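You operate a simulated robot arm through the tools that you are given. There is no shell and no other tool.

Carry out the task below with a simulated robot arm. There is one attempt and no reset: what you move stays moved.

JOB
Set the controls near the top of the green bench. At the end: the blue jig knob is turned to 3; the white jig knob is turned to 1; the green jig knob is turned to 3; the yellow jig knob is turned to 2; whatever was shut is shut again. Leave all else as you found it, and nothing knocked over.

It is judged by the outcome, as a careful person would: the job done as asked, and still so three seconds after it is handed in. It fails if anything else is knocked over, pushed out of place, dropped, spilled or broken.

ROBOT AND FRAMES
A 7-joint arm with a three-finger gripper, fixed in place. Base frame: the origin is on the floor under the middle of its stand, x ahead of it, y to its left, z up. Lengths are in m, angles in rad, forces in N, time in s.
It reaches about 1.342 m from its shoulder. Its first joint turns from -2.897 to 2.897 rad. Payload 2.69 kg.
The TCP is the grasp point between the finger pads, 0.03 m short of the fingertips. In the tool frame z runs along the fingers and y along their closing line. The gripper opens to 0.128 m; its body begins 0.117 m behind the TCP.
Orientation is that of the tool frame in the base frame, as [roll, pitch, yaw] about the fixed x, y, z axes, in that order (R = Rz(yaw) Ry(pitch) Rx(roll)). With the fingers straight down and closing along the base's y, the tool's x points along the base's -x, its y along +y and its z along -z.

CONTROLS
- The arm moves only by the tool drive_tool. Its argument "targets" is a list that holds one entry, the list of rows, each a list of 7 numbers: the shift along the tool's x, y, z in m, then the turn, a rotation vector about the tool's x, y, z in rad, then the finger opening in m, from 0 to 0.128. In form: [[[tx, ty, tz, ax, ay, az, claw], ...]]. A call has 1 to 20 rows; each row shifts and turns the commanded pose from where the row before left it, along the tool's axes as they then stand. Each row takes 0.2 s and may step no farther than 0.05 m and 0.15 rad from the row before; otherwise, or with a gripper value out of range, the whole call is refused. Where a pose cannot be reached the arm comes as near as it can. A force on the tool above 40 N (or 10 N above the force at the start of the call, whichever is more), or a blocked arm, ends the call early, and 0.2 s more pass. Each finger travels about 0.127 m/s and halts on what it meets, pressing with about 23 N; the grip force reading is that of the motor and also rises with nothing between the fingers. The clock runs only during rows and for 0.2 s after the last one: add rows that do not move to give the fingers time. It gives the time, the measured TCP pose, the force on the tool (base axes), the opening and the grip force at its end, in the units of the frame above (readings bear some noise), with the torque about the TCP (base axes, N m) and any sound that the robot's microphone picked up.
- Cameras (640 x 400 px; columns grow to the right, rows downward): "scene" is fixed at [0.2184, 0.5013, 1.5128]; the picture's right is [-0.58, -0.81, 0.00], its down [-0.40, 0.29, -0.87] and it looks along [0.71, -0.51, -0.50] (base axes); focal length 364 px, centre (320, 200). "wrist" rides on the gripper at [0.058, 0.054, -0.131] in the tool frame; the picture's right is [-0.68, 0.74, 0.00], its down [-0.62, -0.56, -0.55] and it looks along [-0.40, -0.37, 0.84] (tool axes); focal length 234 px, centre (320, 200). There is no depth. A picture from a camera that has moved, and an enlarged one, comes with that camera's place and axes in the base frame and with its lens.
- grab_frame(camera): a new picture of that camera. It takes no simulated time.
- move_column(by): moves the trunk up (or, below 0, down) by that many m; the arm rides with it, the base frame stays. It gives what a move gives, with no picture.
- zoom(camera, box): a new picture of the part [left, top, right, bottom] of that camera's present view, enlarged. It takes no simulated time.
- close_job(): hands the job in; it is judged then, once.

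Nothing tells you positions but the pictures and the camera data. Unless the task says otherwise, let go and move clear before handing in.

The tools are called after ">>>" as a command line: name --argument value ..., lists and objects as JSON in quotes. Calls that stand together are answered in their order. drive_tool: Moves the arm, as the interface text tells. Its arguments: {"type":"object","properties":{"targets":{"type":"array","items":{"type":"array","items":{"type":"array","items":{"type":"number"}}}}},"required":["targets"]} The other tools are called the same way: move_column (by) moves the trunk up or down; grab_frame (camera) takes a picture; zoom (camera, box) takes an enlarged picture of a part of a camera's view; close_job () hands the job in.

At the start:

```text
time_s: 0.0
position: [0.6084, -0.0272, 1.2138]
tool_rot: [-3.14, 0.0, -3.141]
ft_force: [0.3, -0.7, -0.3]
wrist_torque: [-0.05, -0.02, 0.07]
gripper_width: 0.1282
grip_force: 0.1
trunk travel left (down, up): [-0.15, 0.2]
```

scene: 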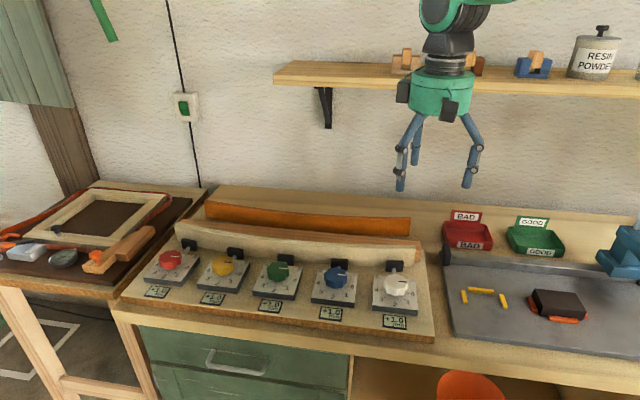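
wrist: 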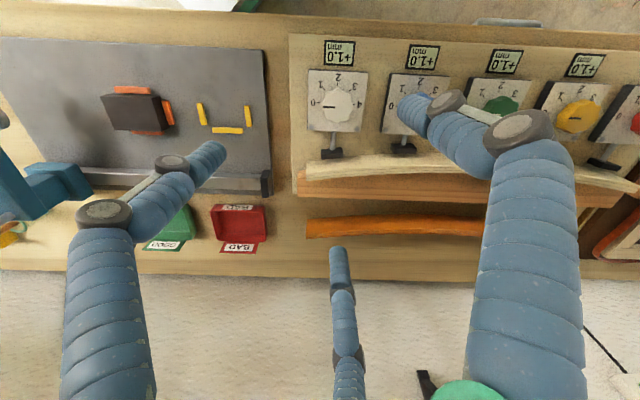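

I see a jig board on the green bench with five knobs (red, yellow, green, blue, white), each on a dial plate with little displays. I'll look at them enlarged first.

>>> zoom --camera "scene" --box '[120, 220, 300, 332]'

>>> zoom --camera "scene" --box '[280, 230, 450, 336]'

>>> zoom --camera "wrist" --box '[290, 30, 450, 130]'

>>> zoom --camera "wrist" --box '[450, 30, 640, 150]'

>>> zoom --camera "scene" --box '[100, 180, 460, 400]'

```text
3.56 times, centred on (210, 276) of scene
camera zoom: at [0.2184, 0.5013, 1.5128], right [-0.58, -0.81, 0.0], down [-0.4, 0.29, -0.87], along [0.71, -0.51, -0.5], focal length 1295 px, centre (711, -70)
```

zoom: 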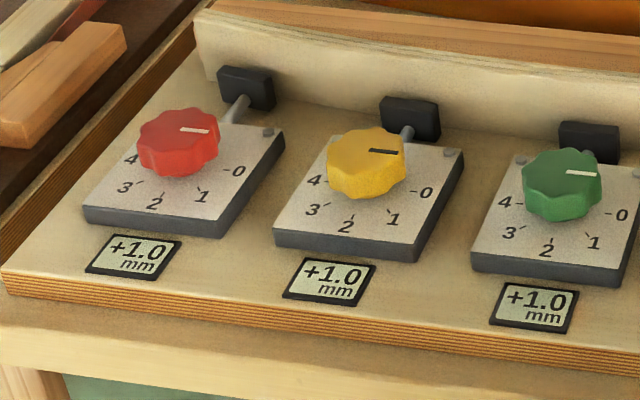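

```text
3.76 times, centred on (365, 283) of scene
camera zoom: at [0.2184, 0.5013, 1.5128], right [-0.58, -0.81, 0.0], down [-0.4, 0.29, -0.87], along [0.71, -0.51, -0.5], focal length 1371 px, centre (151, -112)
```

zoom: 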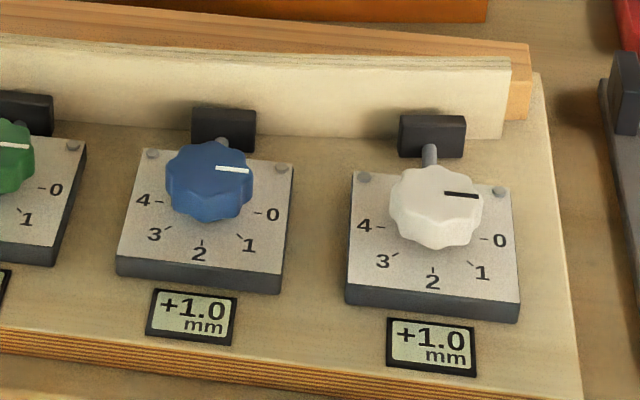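

```text
4.00 times, centred on (370, 80) of wrist
camera zoom: at [0.5513, 0.0259, 1.3473], right [0.68, 0.74, 0.0], down [0.62, -0.56, 0.55], along [0.4, -0.37, -0.84], focal length 937 px, centre (120, 680)
```

zoom: 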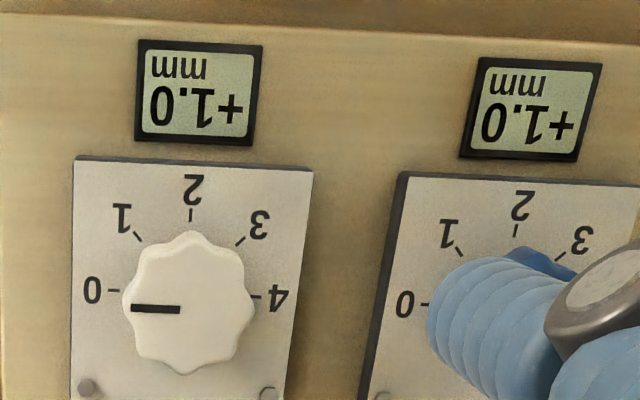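

```text
3.33 times, centred on (545, 90) of wrist
camera zoom: at [0.5513, 0.0259, 1.3473], right [0.68, 0.74, 0.0], down [0.62, -0.56, 0.55], along [0.4, -0.37, -0.84], focal length 781 px, centre (-430, 567)
```

zoom: 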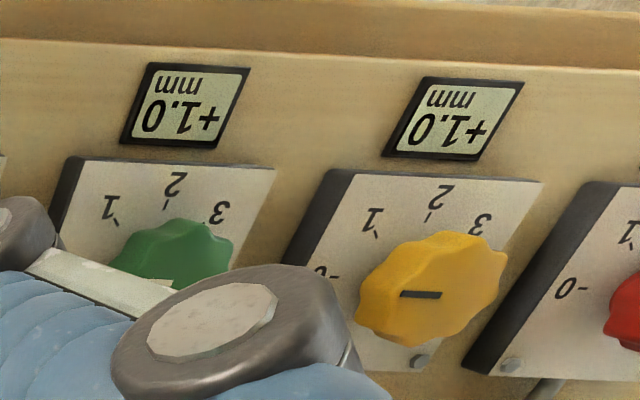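

```text
1.78 times, centred on (280, 290) of scene
camera zoom: at [0.2184, 0.5013, 1.5128], right [-0.58, -0.81, 0.0], down [-0.4, 0.29, -0.87], along [0.71, -0.51, -0.5], focal length 647 px, centre (391, 40)
```

zoom: 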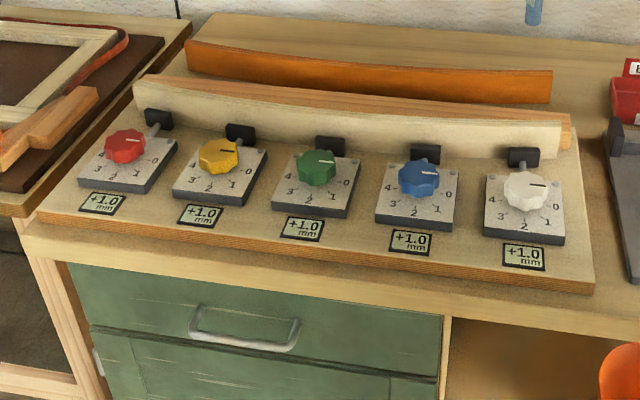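

All five knobs point at 0 now. The dial numbers run from 0 on the right, through 2 at the front, to 4 on the left, about 45° apart and clockwise from above. The row runs diagonally in the base frame, with white near (0.64, -0.02) and red near (1.04, 0.38) at z≈0.91. First I'll turn the tool in free air so it lines up with the bench, and watch how the fingers close.

>>> drive_tool --targets '[[[-0.03, 0.01, 0, 0, 0, 0, 0.128], [0, 0, 0, 0, 0, -0.131, 0.128], [0, 0, 0, 0, 0, -0.131, 0.128], [0, 0, 0, 0, 0, -0.131, 0.128], [0, 0, 0, 0, 0, -0.131, 0.128], [0, 0, 0, 0, 0, -0.131, 0.128], [0, 0, 0, 0, 0, -0.131, 0.128], [0, 0, 0, 0, 0, 0, 0.128]]]'

>>> grab_frame --camera "wrist"

>>> grab_frame --camera "scene"

```text
time_s: 1.8
position: [0.6414, -0.0192, 1.2159]
tool_rot: [-3.141, -0.001, -2.352]
ft_force: [0.4, -0.6, 0.9]
wrist_torque: [-0.02, 0.01, -0.01]
gripper_width: 0.1281
grip_force: 0.1
trunk travel left (down, up): [-0.15, 0.2]
```

```text
taken
camera wrist: at [0.5618, -0.0222, 1.3484], right [-0.05, 1.0, 0.0], down [0.84, 0.04, 0.55], along [0.55, 0.03, -0.84], focal length 234 px, centre (320, 200)
```

wrist: 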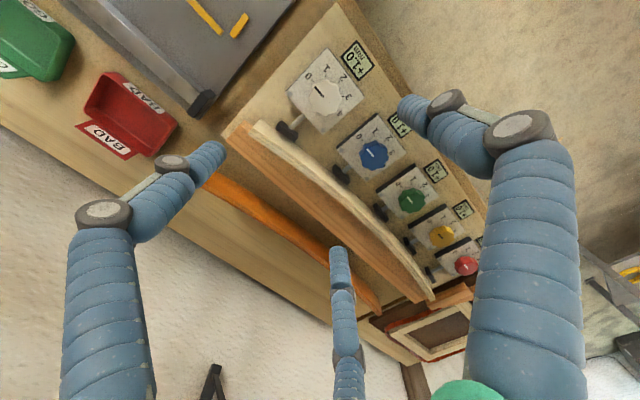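

```text
taken
```

scene: 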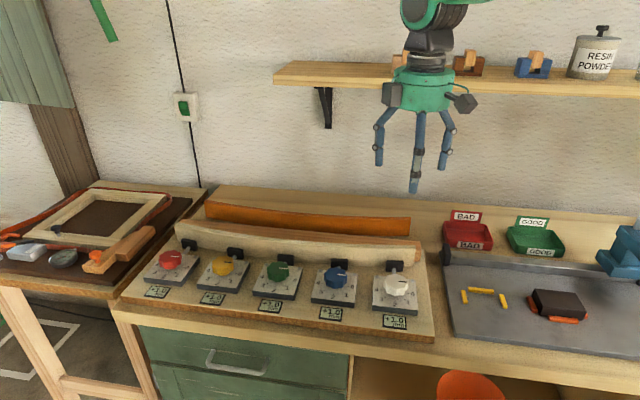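

The tool is now lined up, with one finger towards the bench front and two towards the back, and all the knobs are in view. I'll zoom in to measure where they are, and look at the fingers.

>>> zoom --camera "wrist" --box '[270, 40, 400, 121]'

>>> zoom --camera "wrist" --box '[330, 120, 490, 220]'

>>> zoom --camera "wrist" --box '[390, 190, 500, 290]'

>>> zoom --camera "scene" --box '[340, 60, 500, 200]'

```text
4.92 times, centred on (335, 80) of wrist
camera zoom: at [0.5618, -0.0222, 1.3484], right [-0.05, 1.0, 0.0], down [0.84, 0.04, 0.55], along [0.55, 0.03, -0.84], focal length 1153 px, centre (246, 788)
```

zoom: 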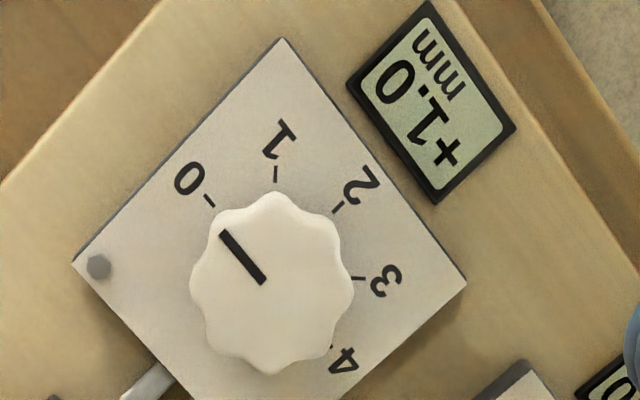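

```text
4.00 times, centred on (410, 170) of wrist
camera zoom: at [0.5618, -0.0222, 1.3484], right [-0.05, 1.0, 0.0], down [0.84, 0.04, 0.55], along [0.55, 0.03, -0.84], focal length 937 px, centre (-40, 320)
```

zoom: 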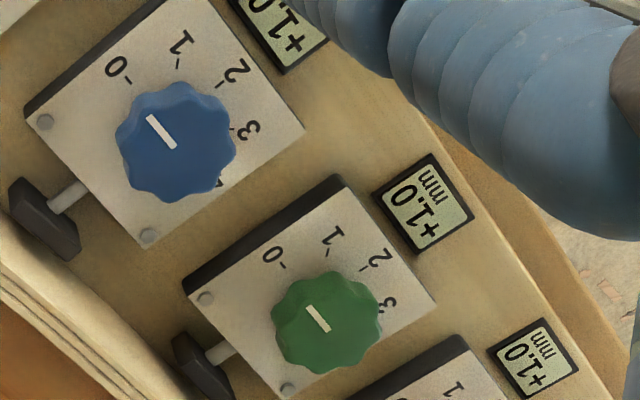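

```text
4.00 times, centred on (445, 240) of wrist
camera zoom: at [0.5618, -0.0222, 1.3484], right [-0.05, 1.0, 0.0], down [0.84, 0.04, 0.55], along [0.55, 0.03, -0.84], focal length 937 px, centre (-180, 40)
```

zoom: 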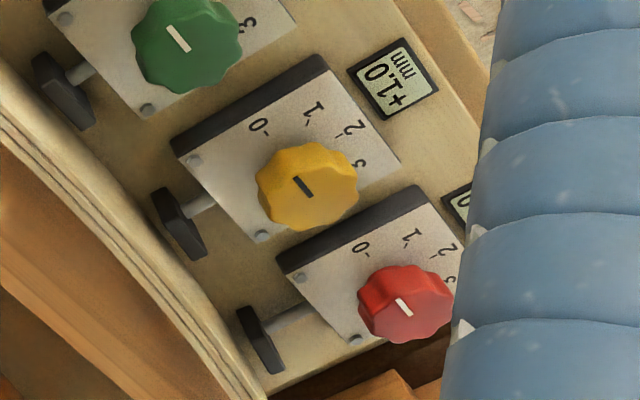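

```text
2.86 times, centred on (420, 130) of scene
camera zoom: at [0.2184, 0.5013, 1.5128], right [-0.58, -0.81, 0.0], down [-0.4, 0.29, -0.87], along [0.71, -0.51, -0.5], focal length 1040 px, centre (34, 400)
```

zoom: 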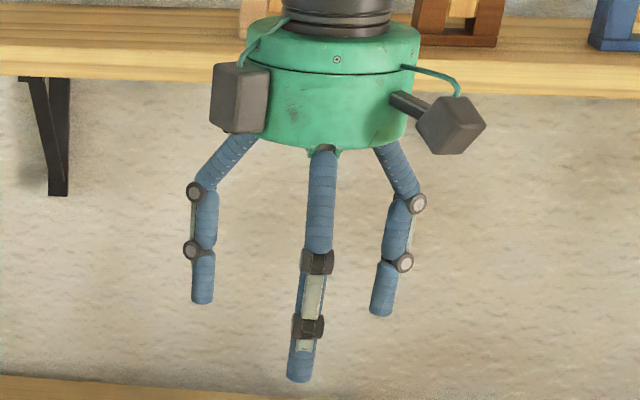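

The knob spacing comes out at about 0.14 m along the 45° line. White is at about (0.631, -0.011), blue at (0.730, 0.090), green at (0.829, 0.190) and yellow at (0.929, 0.290). Next I'll test how the fingers close, still in free air.

>>> drive_tool --targets '[[[0, 0, 0, 0, 0, 0, 0.06], [0, 0, 0, 0, 0, 0, 0.06], [0, 0, 0, 0, 0, 0, 0.06], [0, 0, 0, 0, 0, 0, 0.06]]]'

>>> grab_frame --camera "wrist"

>>> zoom --camera "scene" --box '[340, 60, 500, 200]'

```text
time_s: 2.8
position: [0.6407, -0.0179, 1.2161]
tool_rot: [-3.14, 0.0, -2.354]
ft_force: [-0.6, -0.4, -0.6]
wrist_torque: [-0.01, 0.01, 0.0]
gripper_width: 0.0601
grip_force: 0.1
trunk travel left (down, up): [-0.15, 0.2]
```

```text
taken
camera wrist: at [0.5617, -0.022, 1.3484], right [-0.04, 1.0, 0.0], down [0.84, 0.04, 0.55], along [0.55, 0.02, -0.84], focal length 234 px, centre (320, 200)
```

wrist: 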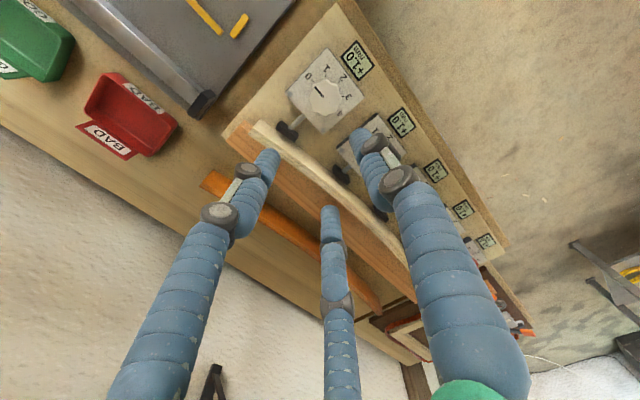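

```text
2.86 times, centred on (420, 130) of scene
camera zoom: at [0.2184, 0.5013, 1.5128], right [-0.58, -0.81, 0.0], down [-0.4, 0.29, -0.87], along [0.71, -0.51, -0.5], focal length 1040 px, centre (34, 400)
```

zoom: 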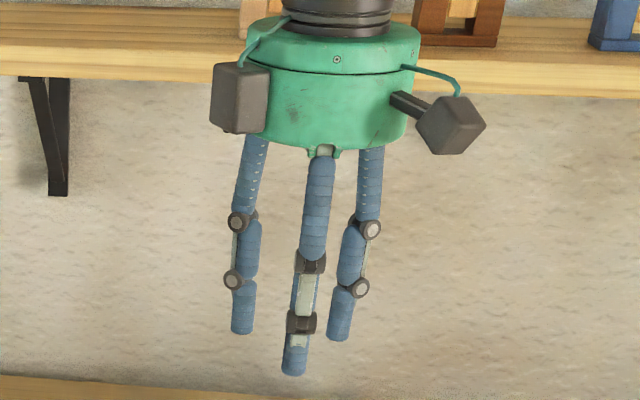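

The three fingers close evenly onto the TCP axis, like a chuck. I'll centre over the white knob and come partway down for a closer look.

>>> drive_tool --targets '[[[0.0026, 0.0125, 0, 0, 0, 0, 0.1], [0, 0, 0.042, 0, 0, 0, 0.1], [0, 0, 0.042, 0, 0, 0, 0.1], [0, 0, 0.042, 0, 0, 0, 0.1], [0, 0, 0.04, 0, 0, 0, 0.1], [0, 0, 0, 0, 0, 0, 0.1]]]'

>>> grab_frame --camera "wrist"

>>> zoom --camera "scene" --box '[310, 180, 470, 330]'

```text
time_s: 4.2
position: [0.6273, -0.0112, 1.0471]
tool_rot: [-3.141, 0.0, -2.354]
ft_force: [0.4, -0.7, -0.1]
wrist_torque: [0.02, 0.04, 0.0]
gripper_width: 0.1
grip_force: 0.1
trunk travel left (down, up): [-0.15, 0.2]
```

```text
taken
camera wrist: at [0.5489, -0.015, 1.1793], right [-0.04, 1.0, 0.0], down [0.84, 0.04, 0.55], along [0.55, 0.02, -0.84], focal length 234 px, centre (320, 200)
```

wrist: 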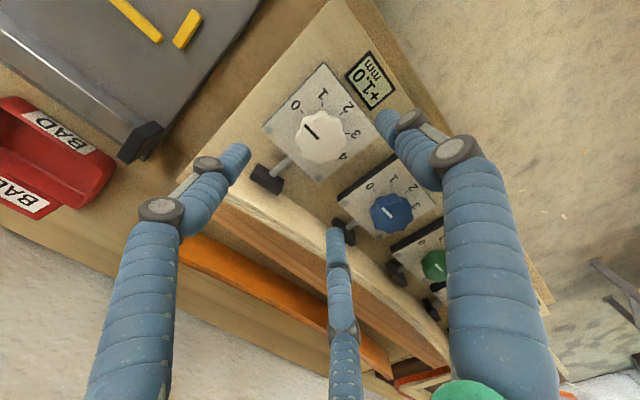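

```text
2.67 times, centred on (390, 255) of scene
camera zoom: at [0.2184, 0.5013, 1.5128], right [-0.58, -0.81, 0.0], down [-0.4, 0.29, -0.87], along [0.71, -0.51, -0.5], focal length 971 px, centre (133, 53)
```

zoom: 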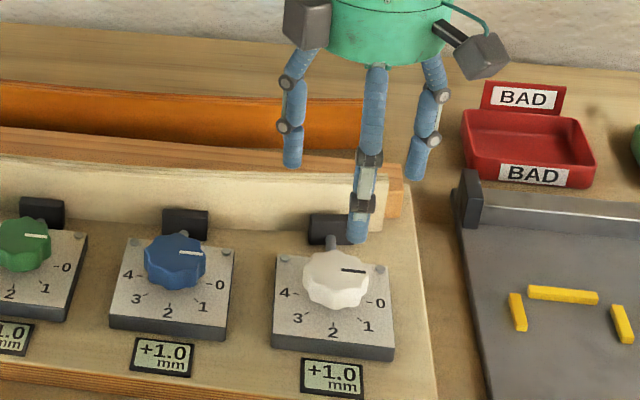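

>>> zoom --camera "wrist" --box '[256, 80, 384, 180]'

```text
4.00 times, centred on (320, 130) of wrist
camera zoom: at [0.5489, -0.015, 1.1793], right [-0.04, 1.0, 0.0], down [0.84, 0.04, 0.55], along [0.55, 0.02, -0.84], focal length 937 px, centre (320, 480)
```

zoom: 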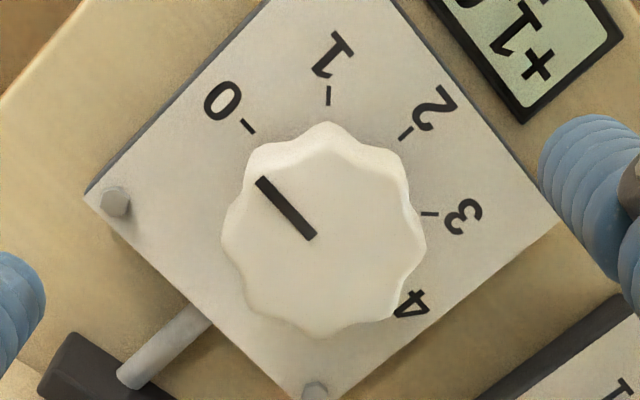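

The white knob's axis is near (0.631, -0.011), its top at about 0.935 and its plate at about 0.905. I'll correct the small offset and come down so the fingertips straddle the knob just above the plate.

>>> drive_tool --targets '[[[-0.0031, -0.001, 0, 0, 0, 0, 0.09], [0, 0, 0.03, 0, 0, 0, 0.09], [0, 0, 0.03, 0, 0, 0, 0.09], [0, 0, 0.025, 0, 0, 0, 0.09], [0, 0, 0.018, 0, 0, 0, 0.09], [0, 0, 0, 0, 0, 0, 0.09]]]'

>>> grab_frame --camera "wrist"

>>> zoom --camera "scene" --box '[310, 220, 470, 320]'

```text
time_s: 5.6
position: [0.6317, -0.0073, 0.9464]
tool_rot: [-3.14, 0.001, -2.354]
ft_force: [0.7, -0.1, -0.3]
wrist_torque: [-0.02, 0.02, 0.01]
gripper_width: 0.0899
grip_force: 0.1
trunk travel left (down, up): [-0.15, 0.2]
```

```text
taken
camera wrist: at [0.5532, -0.0122, 1.0792], right [-0.04, 1.0, 0.0], down [0.84, 0.04, 0.55], along [0.55, 0.02, -0.84], focal length 234 px, centre (320, 200)
```

wrist: 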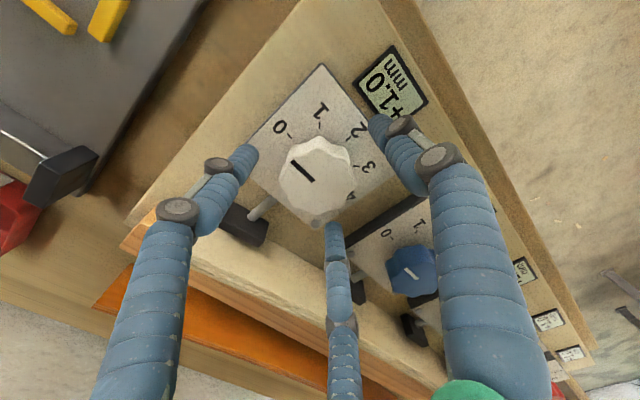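

```text
4.00 times, centred on (390, 270) of scene
camera zoom: at [0.2184, 0.5013, 1.5128], right [-0.58, -0.81, 0.0], down [-0.4, 0.29, -0.87], along [0.71, -0.51, -0.5], focal length 1457 px, centre (40, -80)
```

zoom: 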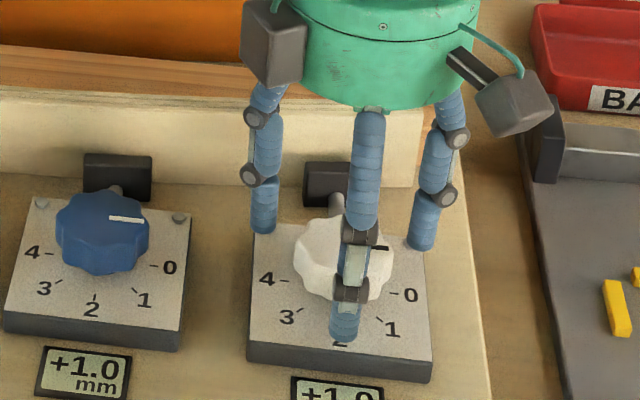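

The fingers are centred around the white knob with their tips just above the plate. Now I'll close on it.

>>> drive_tool --targets '[[[0, 0, 0, 0, 0, 0, 0.07], [0, 0, 0, 0, 0, 0, 0.055], [0, 0, 0, 0, 0, 0, 0.04], [0, 0, 0, 0, 0, 0, 0.04], [0, 0, 0, 0, 0, 0, 0.04]]]'

>>> zoom --camera "scene" --box '[310, 220, 470, 320]'

>>> zoom --camera "wrist" --box '[220, 60, 460, 240]'

```text
time_s: 6.8
position: [0.6313, -0.0093, 0.9473]
tool_rot: [-3.141, 0.0, -2.355]
ft_force: [-1.8, -7.6, 1.1]
wrist_torque: [-0.3, 0.02, -0.07]
gripper_width: 0.0526
grip_force: 9.7
trunk travel left (down, up): [-0.15, 0.2]
```

```text
4.00 times, centred on (390, 270) of scene
camera zoom: at [0.2184, 0.5013, 1.5128], right [-0.58, -0.81, 0.0], down [-0.4, 0.29, -0.87], along [0.71, -0.51, -0.5], focal length 1457 px, centre (40, -80)
```

zoom: 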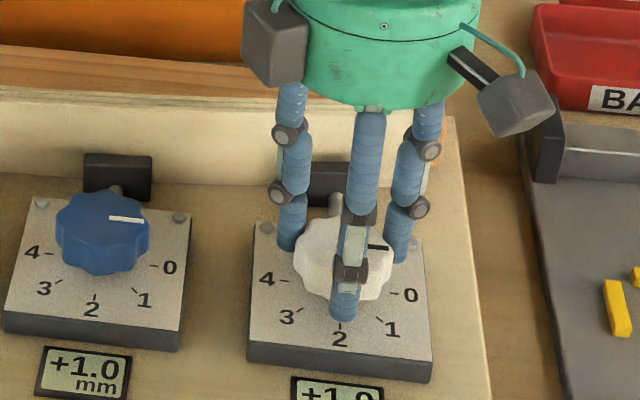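

```text
2.22 times, centred on (340, 150) of wrist
camera zoom: at [0.5529, -0.0126, 1.0794], right [-0.04, 1.0, 0.0], down [0.84, 0.04, 0.55], along [0.55, 0.02, -0.84], focal length 520 px, centre (276, 311)
```

zoom: 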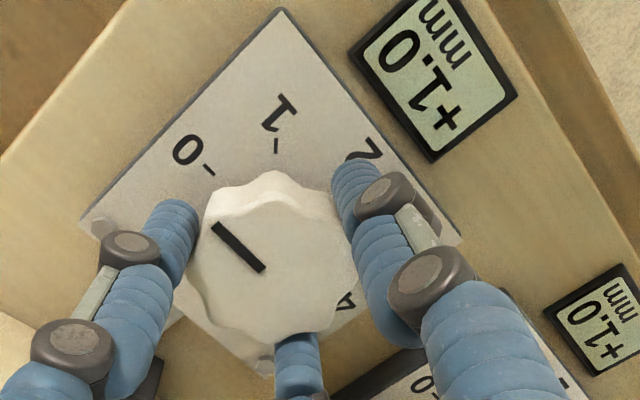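

I have a grip at 0.053 m. I'll start turning clockwise, halfway to 1 first, to see how the knob responds.

>>> drive_tool --targets '[[[0.0005, -0.0005, 0, 0, 0, 0.1309, 0.04], [0, 0, 0, 0, 0, 0.1309, 0.04], [0, 0, 0, 0, 0, 0.1309, 0.04]]]'

>>> zoom --camera "scene" --box '[310, 220, 470, 320]'

>>> zoom --camera "wrist" --box '[220, 60, 460, 240]'

```text
time_s: 7.6
position: [0.6324, -0.0093, 0.947]
tool_rot: [3.141, 0.0, -2.749]
ft_force: [4.6, 1.1, -2.5]
wrist_torque: [-0.01, -0.06, 0.0]
gripper_width: 0.0518
grip_force: 8.5
trunk travel left (down, up): [-0.15, 0.2]
```

```text
4.00 times, centred on (390, 270) of scene
camera zoom: at [0.2184, 0.5013, 1.5128], right [-0.58, -0.81, 0.0], down [-0.4, 0.29, -0.87], along [0.71, -0.51, -0.5], focal length 1457 px, centre (40, -80)
```

zoom: 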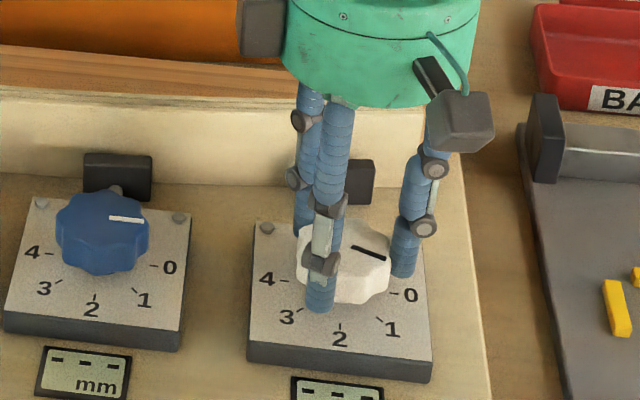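

```text
2.22 times, centred on (340, 150) of wrist
camera zoom: at [0.5585, 0.0174, 1.0795], right [0.34, 0.94, 0.0], down [0.79, -0.29, 0.55], along [0.52, -0.19, -0.84], focal length 520 px, centre (276, 311)
```

zoom: 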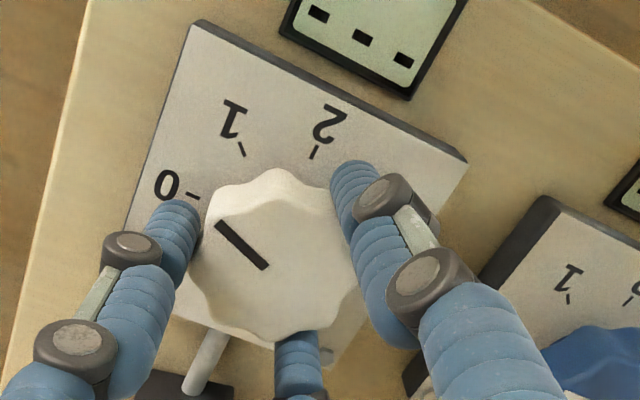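

The knob turns with the gripper with almost no resistance. The displays have gone to "- - -" for now. I'll turn the remaining half and check.

>>> drive_tool --targets '[[[0, 0, 0, 0, 0, 0.1309, 0.04], [0, 0, 0, 0, 0, 0.1309, 0.04], [0, 0, 0, 0, 0, 0.1309, 0.04], [0, 0, 0, 0, 0, 0, 0.04]]]'

>>> zoom --camera "scene" --box '[310, 220, 470, 320]'

>>> zoom --camera "wrist" --box '[220, 60, 460, 240]'

>>> zoom --camera "scene" --box '[120, 180, 460, 360]'

```text
time_s: 8.6
position: [0.6335, -0.0093, 0.9475]
tool_rot: [3.141, 0.001, 3.142]
ft_force: [6.8, -2.3, 12.8]
wrist_torque: [-0.14, -0.1, -0.02]
gripper_width: 0.0503
grip_force: 45.1
trunk travel left (down, up): [-0.15, 0.2]
```

```text
4.00 times, centred on (390, 270) of scene
camera zoom: at [0.2184, 0.5013, 1.5128], right [-0.58, -0.81, 0.0], down [-0.4, 0.29, -0.87], along [0.71, -0.51, -0.5], focal length 1457 px, centre (40, -80)
```

zoom: 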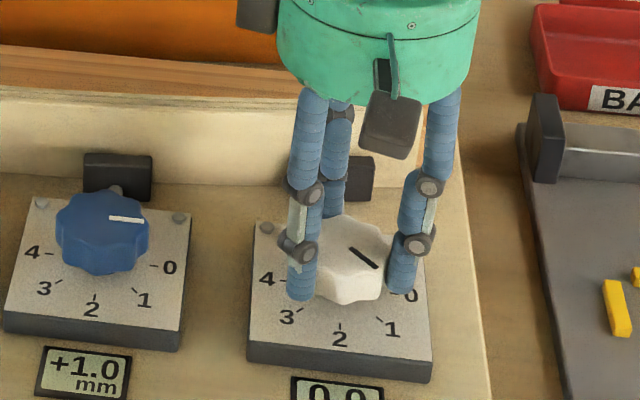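

```text
2.22 times, centred on (340, 150) of wrist
camera zoom: at [0.5745, 0.0436, 1.0794], right [0.68, 0.74, 0.0], down [0.62, -0.57, 0.55], along [0.41, -0.37, -0.84], focal length 520 px, centre (276, 311)
```

zoom: 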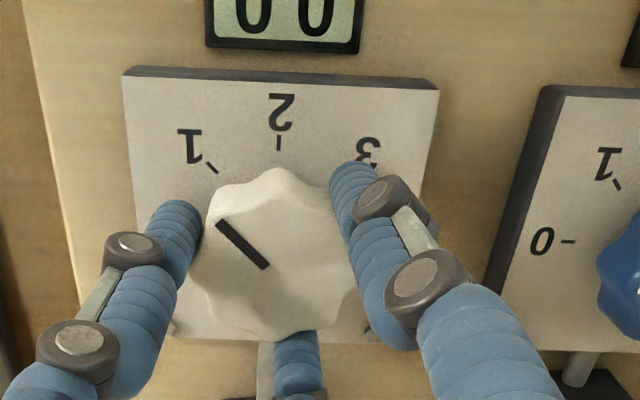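

```text
1.88 times, centred on (290, 270) of scene
camera zoom: at [0.2184, 0.5013, 1.5128], right [-0.58, -0.81, 0.0], down [-0.4, 0.29, -0.87], along [0.71, -0.51, -0.5], focal length 686 px, centre (376, 68)
```

zoom: 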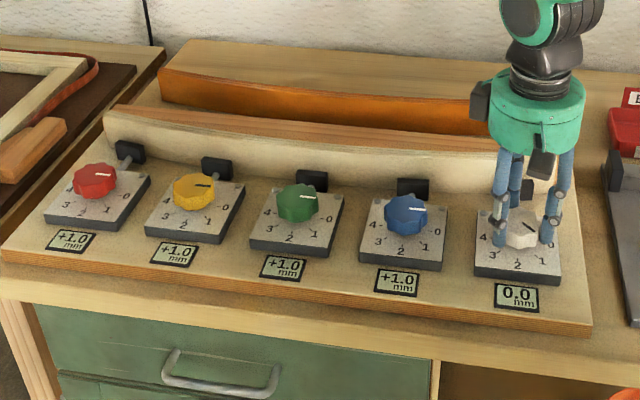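

White now reads 0.0 mm and points at 1, with no slip in the grip. I'll open just a little, since one finger is near the back block, lift straight up and check.

>>> drive_tool --targets '[[[0, 0, 0, 0, 0, 0, 0.06], [0, 0, 0, 0, 0, 0, 0.068], [0, 0, 0, 0, 0, 0, 0.068], [0, 0, -0.02, 0, 0, 0, 0.068], [0, 0, -0.03, 0, 0, 0, 0.068], [0, 0, -0.04, 0, 0, 0, 0.068], [0, 0, -0.04, 0, 0, 0, 0.068], [0, 0, 0, 0, 0, 0, 0.068]]]'

>>> zoom --camera "scene" --box '[310, 220, 470, 320]'

>>> zoom --camera "wrist" --box '[220, 40, 420, 190]'

>>> grab_frame --camera "scene"

```text
time_s: 10.4
position: [0.6347, -0.0088, 1.0769]
tool_rot: [-3.141, 0.0, -3.139]
ft_force: [0.6, 0.2, 0.1]
wrist_torque: [0.0, -0.07, 0.0]
gripper_width: 0.0681
grip_force: 0.0
trunk travel left (down, up): [-0.15, 0.2]
```

```text
4.00 times, centred on (390, 270) of scene
camera zoom: at [0.2184, 0.5013, 1.5128], right [-0.58, -0.81, 0.0], down [-0.4, 0.29, -0.87], along [0.71, -0.51, -0.5], focal length 1457 px, centre (40, -80)
```

zoom: 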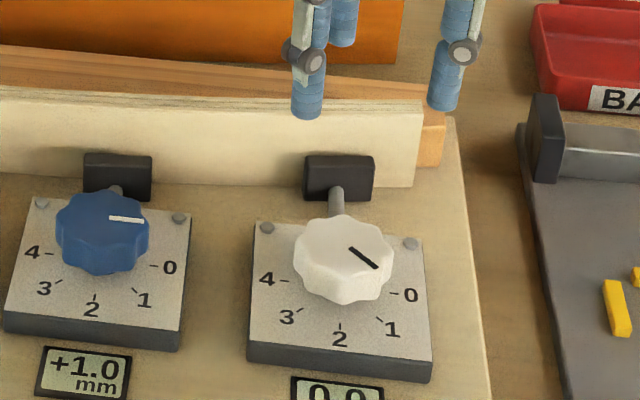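

```text
2.67 times, centred on (320, 115) of wrist
camera zoom: at [0.5767, 0.0448, 1.2093], right [0.68, 0.74, 0.0], down [0.62, -0.56, 0.55], along [0.4, -0.37, -0.84], focal length 624 px, centre (320, 427)
```

zoom: 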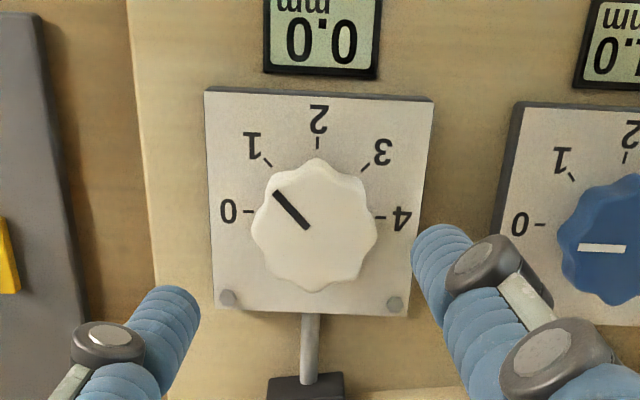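

```text
taken
```

scene: 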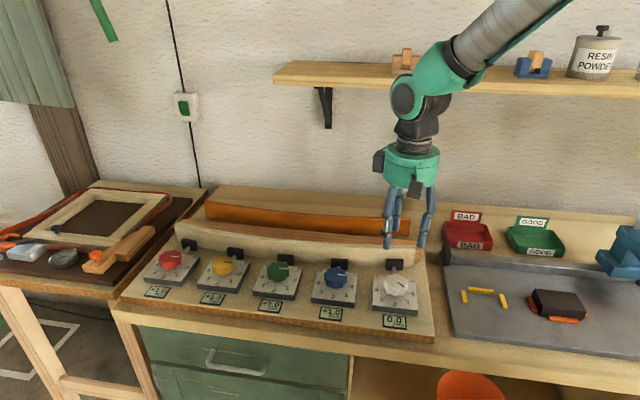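

White is done: it points at 1, its display reads 0.0, and nothing else moved. Next I'll go over the blue knob and turn the gripper back 67.5°, so the 135° turn sits in the middle of the wrist's range.

>>> drive_tool --targets '[[[-0.0325, 0.0332, 0, 0, 0, 0, 0.09], [-0.0325, 0.0332, 0, 0, 0, 0, 0.09], [-0.0323, 0.0331, 0, 0, 0, 0, 0.09], [0, 0, 0, 0, 0, -0.1473, 0.09], [0, 0, 0, 0, 0, -0.1473, 0.09], [0, 0, 0, 0, 0, -0.1473, 0.09], [0, 0, 0, 0, 0, -0.1473, 0.09], [0, 0, 0, 0, 0, -0.1473, 0.09], [0, 0, 0, 0, 0, -0.1473, 0.09], [0, 0, 0, 0, 0, -0.1473, 0.09], [0, 0, 0, 0, 0, -0.147, 0.09], [0, 0, 0, 0, 0, 0, 0.09]]]'

>>> grab_frame --camera "wrist"

>>> grab_frame --camera "scene"

```text
time_s: 13.0
position: [0.7277, 0.0899, 1.0769]
tool_rot: [-3.14, -0.001, -1.96]
ft_force: [0.8, -0.3, 0.5]
wrist_torque: [0.0, 0.02, -0.02]
gripper_width: 0.0901
grip_force: 0.1
trunk travel left (down, up): [-0.15, 0.2]
```

```text
taken
camera wrist: at [0.6576, 0.0563, 1.2084], right [-0.42, 0.91, 0.0], down [0.76, 0.36, 0.55], along [0.5, 0.23, -0.84], focal length 234 px, centre (320, 200)
```

wrist: 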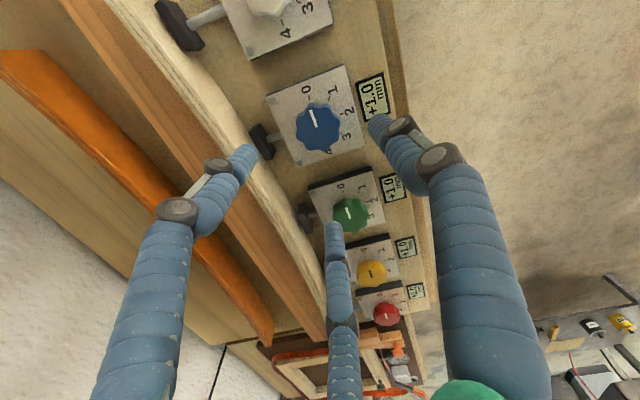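

```text
taken
```

scene: 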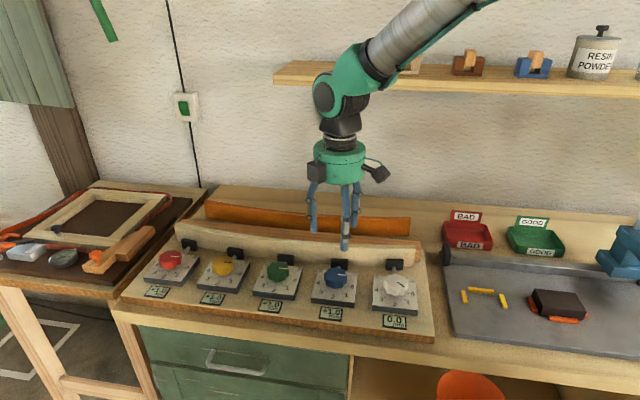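

>>> zoom --camera "wrist" --box '[256, 60, 384, 160]'

```text
4.00 times, centred on (320, 110) of wrist
camera zoom: at [0.6576, 0.0563, 1.2084], right [-0.42, 0.91, 0.0], down [0.76, 0.36, 0.55], along [0.5, 0.23, -0.84], focal length 937 px, centre (320, 560)
```

zoom: 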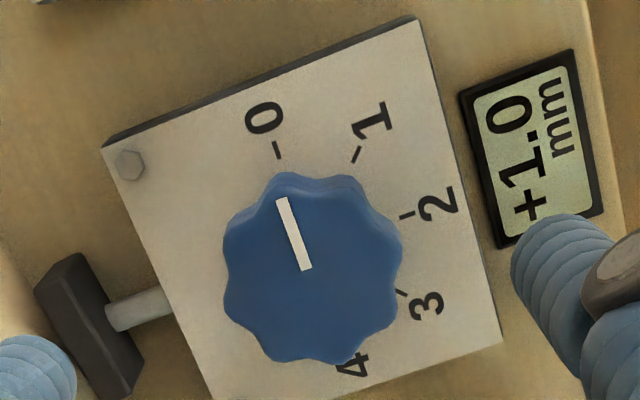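

I'm centred over blue to within about 2 mm. I'll go down to the same grip height as before.

>>> drive_tool --targets '[[[0, 0, 0.035, 0, 0, 0, 0.09], [0, 0, 0.035, 0, 0, 0, 0.09], [0, 0, 0.035, 0, 0, 0, 0.09], [0, 0, 0.0254, 0, 0, 0, 0.09], [0, 0, 0, 0, 0, 0, 0.09]]]'

>>> zoom --camera "scene" --box '[250, 210, 410, 310]'

>>> zoom --camera "wrist" --box '[220, 60, 460, 240]'

```text
time_s: 14.2
position: [0.7283, 0.089, 0.9418]
tool_rot: [3.141, 0.0, -1.963]
ft_force: [0.4, -0.4, -0.1]
wrist_torque: [-0.01, 0.01, -0.01]
gripper_width: 0.0899
grip_force: 0.0
trunk travel left (down, up): [-0.15, 0.2]
```

```text
4.00 times, centred on (330, 260) of scene
camera zoom: at [0.2184, 0.5013, 1.5128], right [-0.58, -0.81, 0.0], down [-0.4, 0.29, -0.87], along [0.71, -0.51, -0.5], focal length 1457 px, centre (280, -40)
```

zoom: 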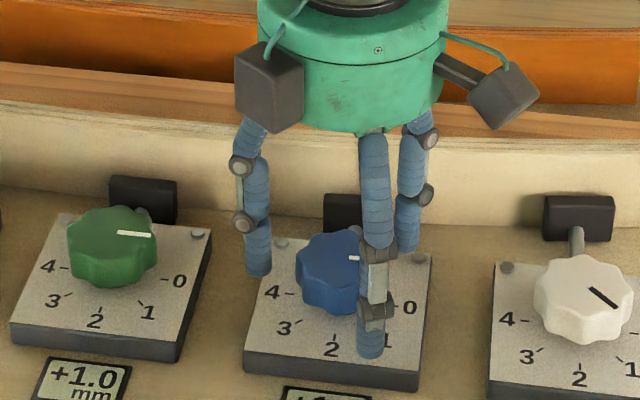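

```text
2.22 times, centred on (340, 150) of wrist
camera zoom: at [0.6566, 0.056, 1.0747], right [-0.42, 0.91, 0.0], down [0.76, 0.35, 0.55], along [0.5, 0.23, -0.84], focal length 520 px, centre (276, 311)
```

zoom: 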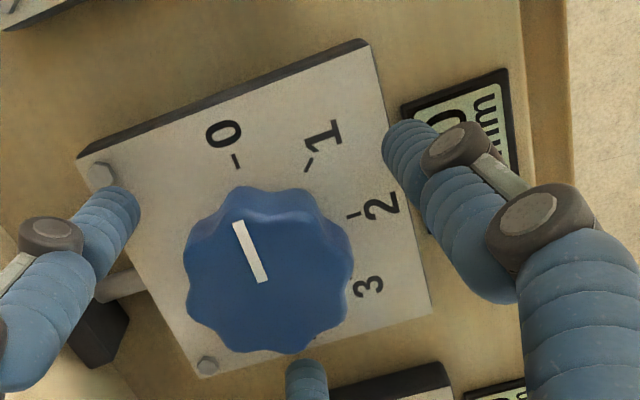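

>>> drive_tool --targets '[[[-0.001, -0.0023, -0.003, 0, 0, 0, 0.09], [0, 0, 0, 0, 0, 0, 0.07], [0, 0, 0, 0, 0, 0, 0.055], [0, 0, 0, 0, 0, 0, 0.04], [0, 0, 0, 0, 0, 0, 0.04], [0, 0, 0, 0, 0, 0, 0.04]]]'

>>> zoom --camera "scene" --box '[250, 210, 410, 310]'

>>> zoom --camera "wrist" --box '[220, 60, 460, 240]'

```text
time_s: 15.6
position: [0.7307, 0.0889, 0.9459]
tool_rot: [3.141, -0.001, -1.962]
ft_force: [4.9, 1.2, -1.0]
wrist_torque: [0.16, -0.15, -0.02]
gripper_width: 0.0532
grip_force: 9.6
trunk travel left (down, up): [-0.15, 0.2]
```

```text
4.00 times, centred on (330, 260) of scene
camera zoom: at [0.2184, 0.5013, 1.5128], right [-0.58, -0.81, 0.0], down [-0.4, 0.29, -0.87], along [0.71, -0.51, -0.5], focal length 1457 px, centre (280, -40)
```

zoom: 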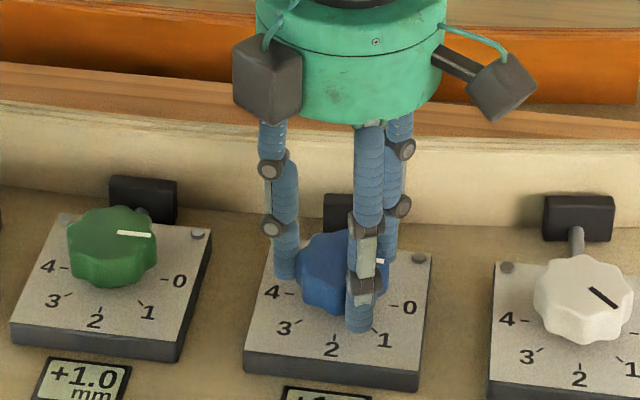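

```text
2.22 times, centred on (340, 150) of wrist
camera zoom: at [0.6585, 0.0558, 1.0786], right [-0.42, 0.91, 0.0], down [0.76, 0.35, 0.55], along [0.5, 0.23, -0.84], focal length 520 px, centre (276, 311)
```

zoom: 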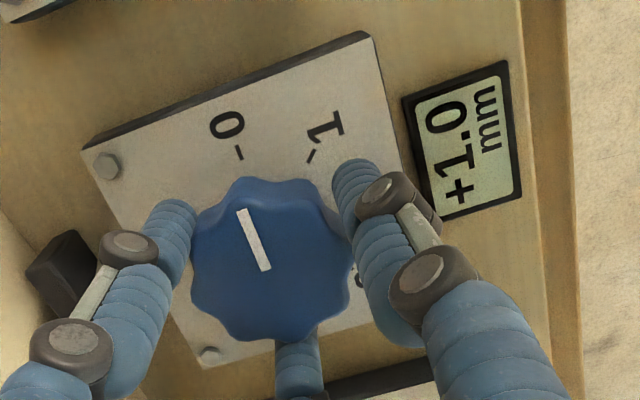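

Blue is gripped with only light side forces. I'll turn the first half (67.5°) clockwise.

>>> drive_tool --targets '[[[0, 0, 0, 0, 0, 0.14726, 0.04], [0, 0, 0, 0, 0, 0.14726, 0.04], [0, 0, 0, 0, 0, 0.14726, 0.04], [0, 0, 0, 0, 0, 0.14726, 0.04], [0, 0, 0, 0, 0, 0.14726, 0.04], [0, 0, 0, 0, 0, 0.14726, 0.04], [0, 0, 0, 0, 0, 0.14726, 0.04], [0, 0, 0, 0, 0, 0.14726, 0.04]]]'

>>> zoom --camera "scene" --box '[250, 210, 410, 310]'

>>> zoom --camera "wrist" --box '[220, 60, 460, 240]'

```text
time_s: 17.4
position: [0.7322, 0.0906, 0.9483]
tool_rot: [3.141, -0.002, 3.14]
ft_force: [5.8, -8.6, -0.9]
wrist_torque: [-0.3, -0.1, -0.02]
gripper_width: 0.0515
grip_force: 8.2
trunk travel left (down, up): [-0.15, 0.2]
```

```text
4.00 times, centred on (330, 260) of scene
camera zoom: at [0.2184, 0.5013, 1.5128], right [-0.58, -0.81, 0.0], down [-0.4, 0.29, -0.87], along [0.71, -0.51, -0.5], focal length 1457 px, centre (280, -40)
```

zoom: 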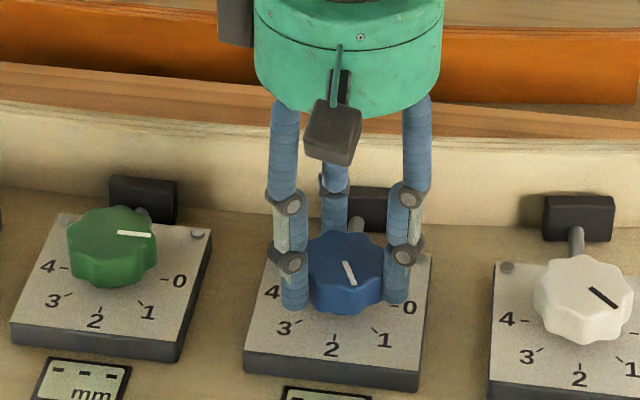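

```text
2.22 times, centred on (340, 150) of wrist
camera zoom: at [0.6738, 0.1431, 1.081], right [0.68, 0.74, 0.0], down [0.62, -0.57, 0.55], along [0.4, -0.37, -0.84], focal length 520 px, centre (276, 311)
```

zoom: 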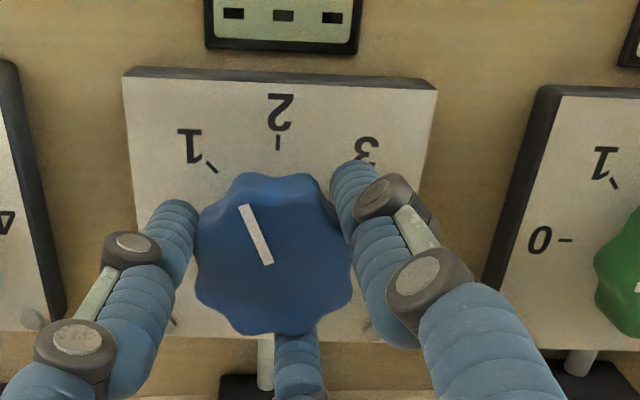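

No slip so far. Here's the second half, to 135° in total.

>>> drive_tool --targets '[[[0, 0, 0, 0, 0, 0.14726, 0.04], [0, 0, 0, 0, 0, 0.14726, 0.04], [0, 0, 0, 0, 0, 0.14726, 0.04], [0, 0, 0, 0, 0, 0.14726, 0.04], [0, 0, 0, 0, 0, 0.14726, 0.04], [0, 0, 0, 0, 0, 0.14726, 0.04], [0, 0, 0, 0, 0, 0.14726, 0.04], [0, 0, 0, 0, 0, 0.14726, 0.04], [0, 0, 0, 0, 0, 0, 0.04]]]'

>>> zoom --camera "scene" --box '[250, 210, 410, 310]'

>>> zoom --camera "wrist" --box '[220, 60, 460, 240]'

>>> zoom --camera "scene" --box '[120, 180, 460, 360]'

```text
time_s: 19.4
position: [0.73, 0.0902, 0.9488]
tool_rot: [-3.141, -0.001, 1.964]
ft_force: [2.9, -16.6, 3.4]
wrist_torque: [-0.57, -0.14, -0.04]
gripper_width: 0.0514
grip_force: 45.2
trunk travel left (down, up): [-0.15, 0.2]
```

```text
4.00 times, centred on (330, 260) of scene
camera zoom: at [0.2184, 0.5013, 1.5128], right [-0.58, -0.81, 0.0], down [-0.4, 0.29, -0.87], along [0.71, -0.51, -0.5], focal length 1457 px, centre (280, -40)
```

zoom: 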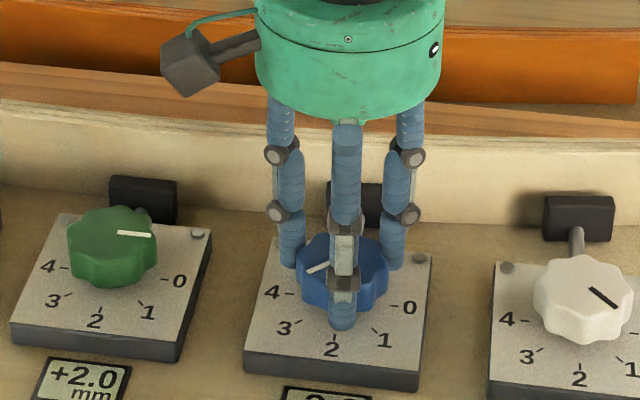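

```text
2.22 times, centred on (340, 150) of wrist
camera zoom: at [0.7586, 0.1641, 1.0804], right [0.94, -0.34, 0.0], down [-0.29, -0.79, 0.55], along [-0.19, -0.51, -0.84], focal length 520 px, centre (276, 311)
```

zoom: 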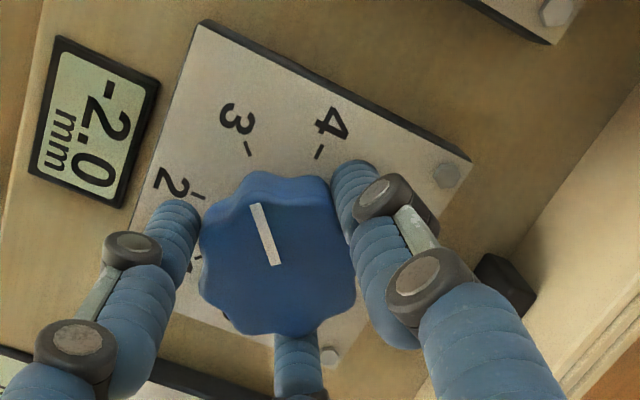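

```text
1.88 times, centred on (290, 270) of scene
camera zoom: at [0.2184, 0.5013, 1.5128], right [-0.58, -0.81, 0.0], down [-0.4, 0.29, -0.87], along [0.71, -0.51, -0.5], focal length 686 px, centre (376, 68)
```

zoom: 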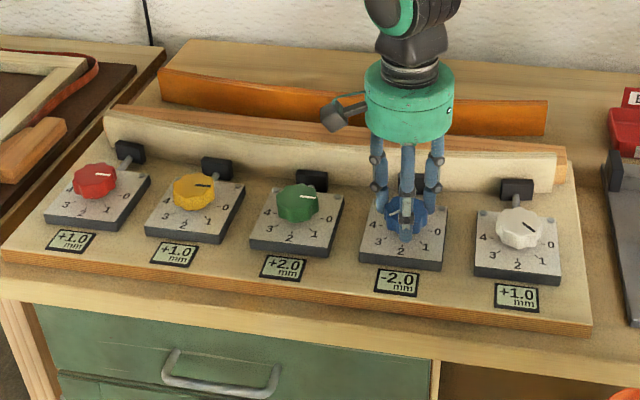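

Blue has turned 135° and appears to point at 3. The readings of its neighbours have shifted because the strip couples them, but their knobs haven't moved. I'll release and lift straight up.

>>> drive_tool --targets '[[[0, 0, 0, 0, 0, 0, 0.06], [0, 0, 0, 0, 0, 0, 0.07], [0, 0, 0, 0, 0, 0, 0.07], [0, 0, -0.02, 0, 0, 0, 0.07], [0, 0, -0.03, 0, 0, 0, 0.07], [0, 0, -0.04, 0, 0, 0, 0.07], [0, 0, -0.04, 0, 0, 0, 0.07], [0, 0, 0, 0, 0, 0, 0.07]]]'

>>> zoom --camera "scene" --box '[250, 210, 410, 310]'

>>> zoom --camera "wrist" --box '[220, 40, 420, 190]'

```text
time_s: 21.2
position: [0.7265, 0.0883, 1.0807]
tool_rot: [-3.141, 0.0, 1.965]
ft_force: [-0.4, 0.3, 0.8]
wrist_torque: [0.05, -0.04, -0.01]
gripper_width: 0.07
grip_force: 0.1
trunk travel left (down, up): [-0.15, 0.2]
```

```text
4.00 times, centred on (330, 260) of scene
camera zoom: at [0.2184, 0.5013, 1.5128], right [-0.58, -0.81, 0.0], down [-0.4, 0.29, -0.87], along [0.71, -0.51, -0.5], focal length 1457 px, centre (280, -40)
```

zoom: 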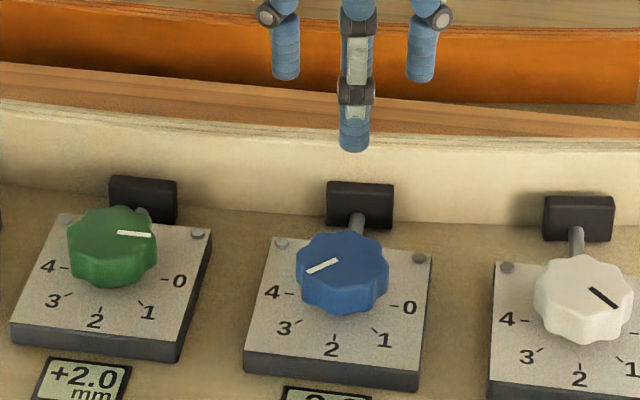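

```text
2.67 times, centred on (320, 115) of wrist
camera zoom: at [0.7554, 0.1623, 1.2132], right [0.94, -0.34, 0.0], down [-0.29, -0.79, 0.55], along [-0.19, -0.52, -0.84], focal length 624 px, centre (320, 427)
```

zoom: 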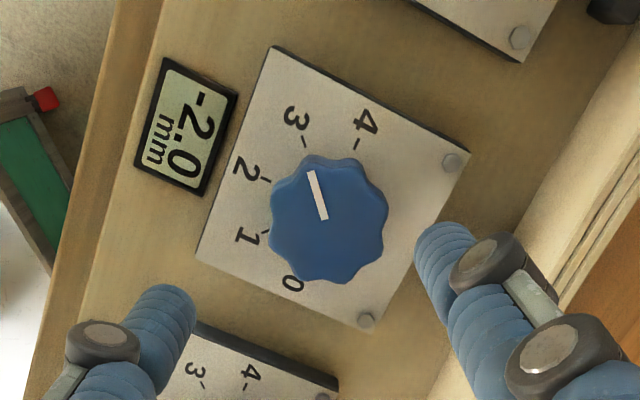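

Blue is at 3. I'll go over green and rotate the gripper back 135° in the air.

>>> drive_tool --targets '[[[0.0181, 0.0444, 0, 0, 0, 0, 0.09], [0.0181, 0.0444, 0, 0, 0, 0, 0.09], [0.018, 0.0444, 0, 0, 0, 0, 0.09], [0, 0, 0, 0, 0, -0.14726, 0.09], [0, 0, 0, 0, 0, -0.14726, 0.09], [0, 0, 0, 0, 0, -0.14726, 0.09], [0, 0, 0, 0, 0, -0.14726, 0.09], [0, 0, 0, 0, 0, -0.14726, 0.09], [0, 0, 0, 0, 0, -0.14726, 0.09], [0, 0, 0, 0, 0, -0.14726, 0.09], [0, 0, 0, 0, 0, -0.14726, 0.09], [0, 0, 0, 0, 0, -0.14726, 0.09], [0, 0, 0, 0, 0, -0.14726, 0.09], [0, 0, 0, 0, 0, -0.14726, 0.09], [0, 0, 0, 0, 0, -0.14726, 0.09], [0, 0, 0, 0, 0, -0.14726, 0.09], [0, 0, 0, 0, 0, -0.14726, 0.09], [0, 0, 0, 0, 0, -0.14726, 0.09], [0, 0, 0, 0, 0, -0.14726, 0.09], [0, 0, 0, 0, 0, 0, 0.09]]]'

>>> grab_frame --camera "scene"

>>> zoom --camera "wrist" --box '[256, 60, 384, 160]'

```text
time_s: 25.4
position: [0.8322, 0.1911, 1.0776]
tool_rot: [3.141, 0.0, -1.96]
ft_force: [-0.4, -0.5, 0.5]
wrist_torque: [-0.04, 0.01, 0.02]
gripper_width: 0.0904
grip_force: 0.0
trunk travel left (down, up): [-0.15, 0.2]
```

```text
taken
```

scene: 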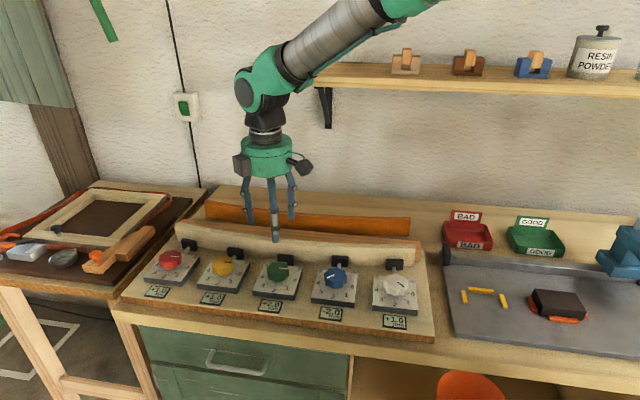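

```text
4.00 times, centred on (320, 110) of wrist
camera zoom: at [0.7617, 0.1574, 1.2106], right [-0.42, 0.91, 0.0], down [0.76, 0.36, 0.55], along [0.5, 0.23, -0.84], focal length 937 px, centre (320, 560)
```

zoom: 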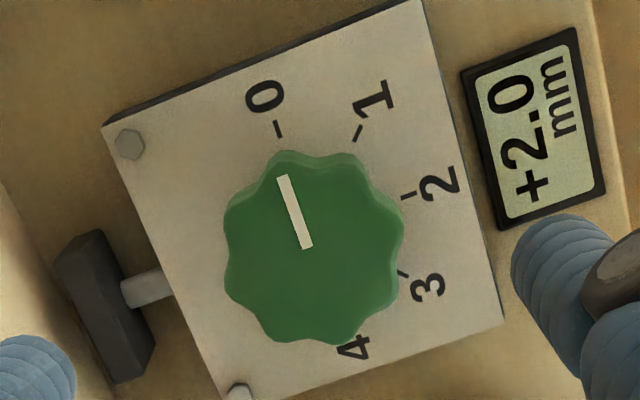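

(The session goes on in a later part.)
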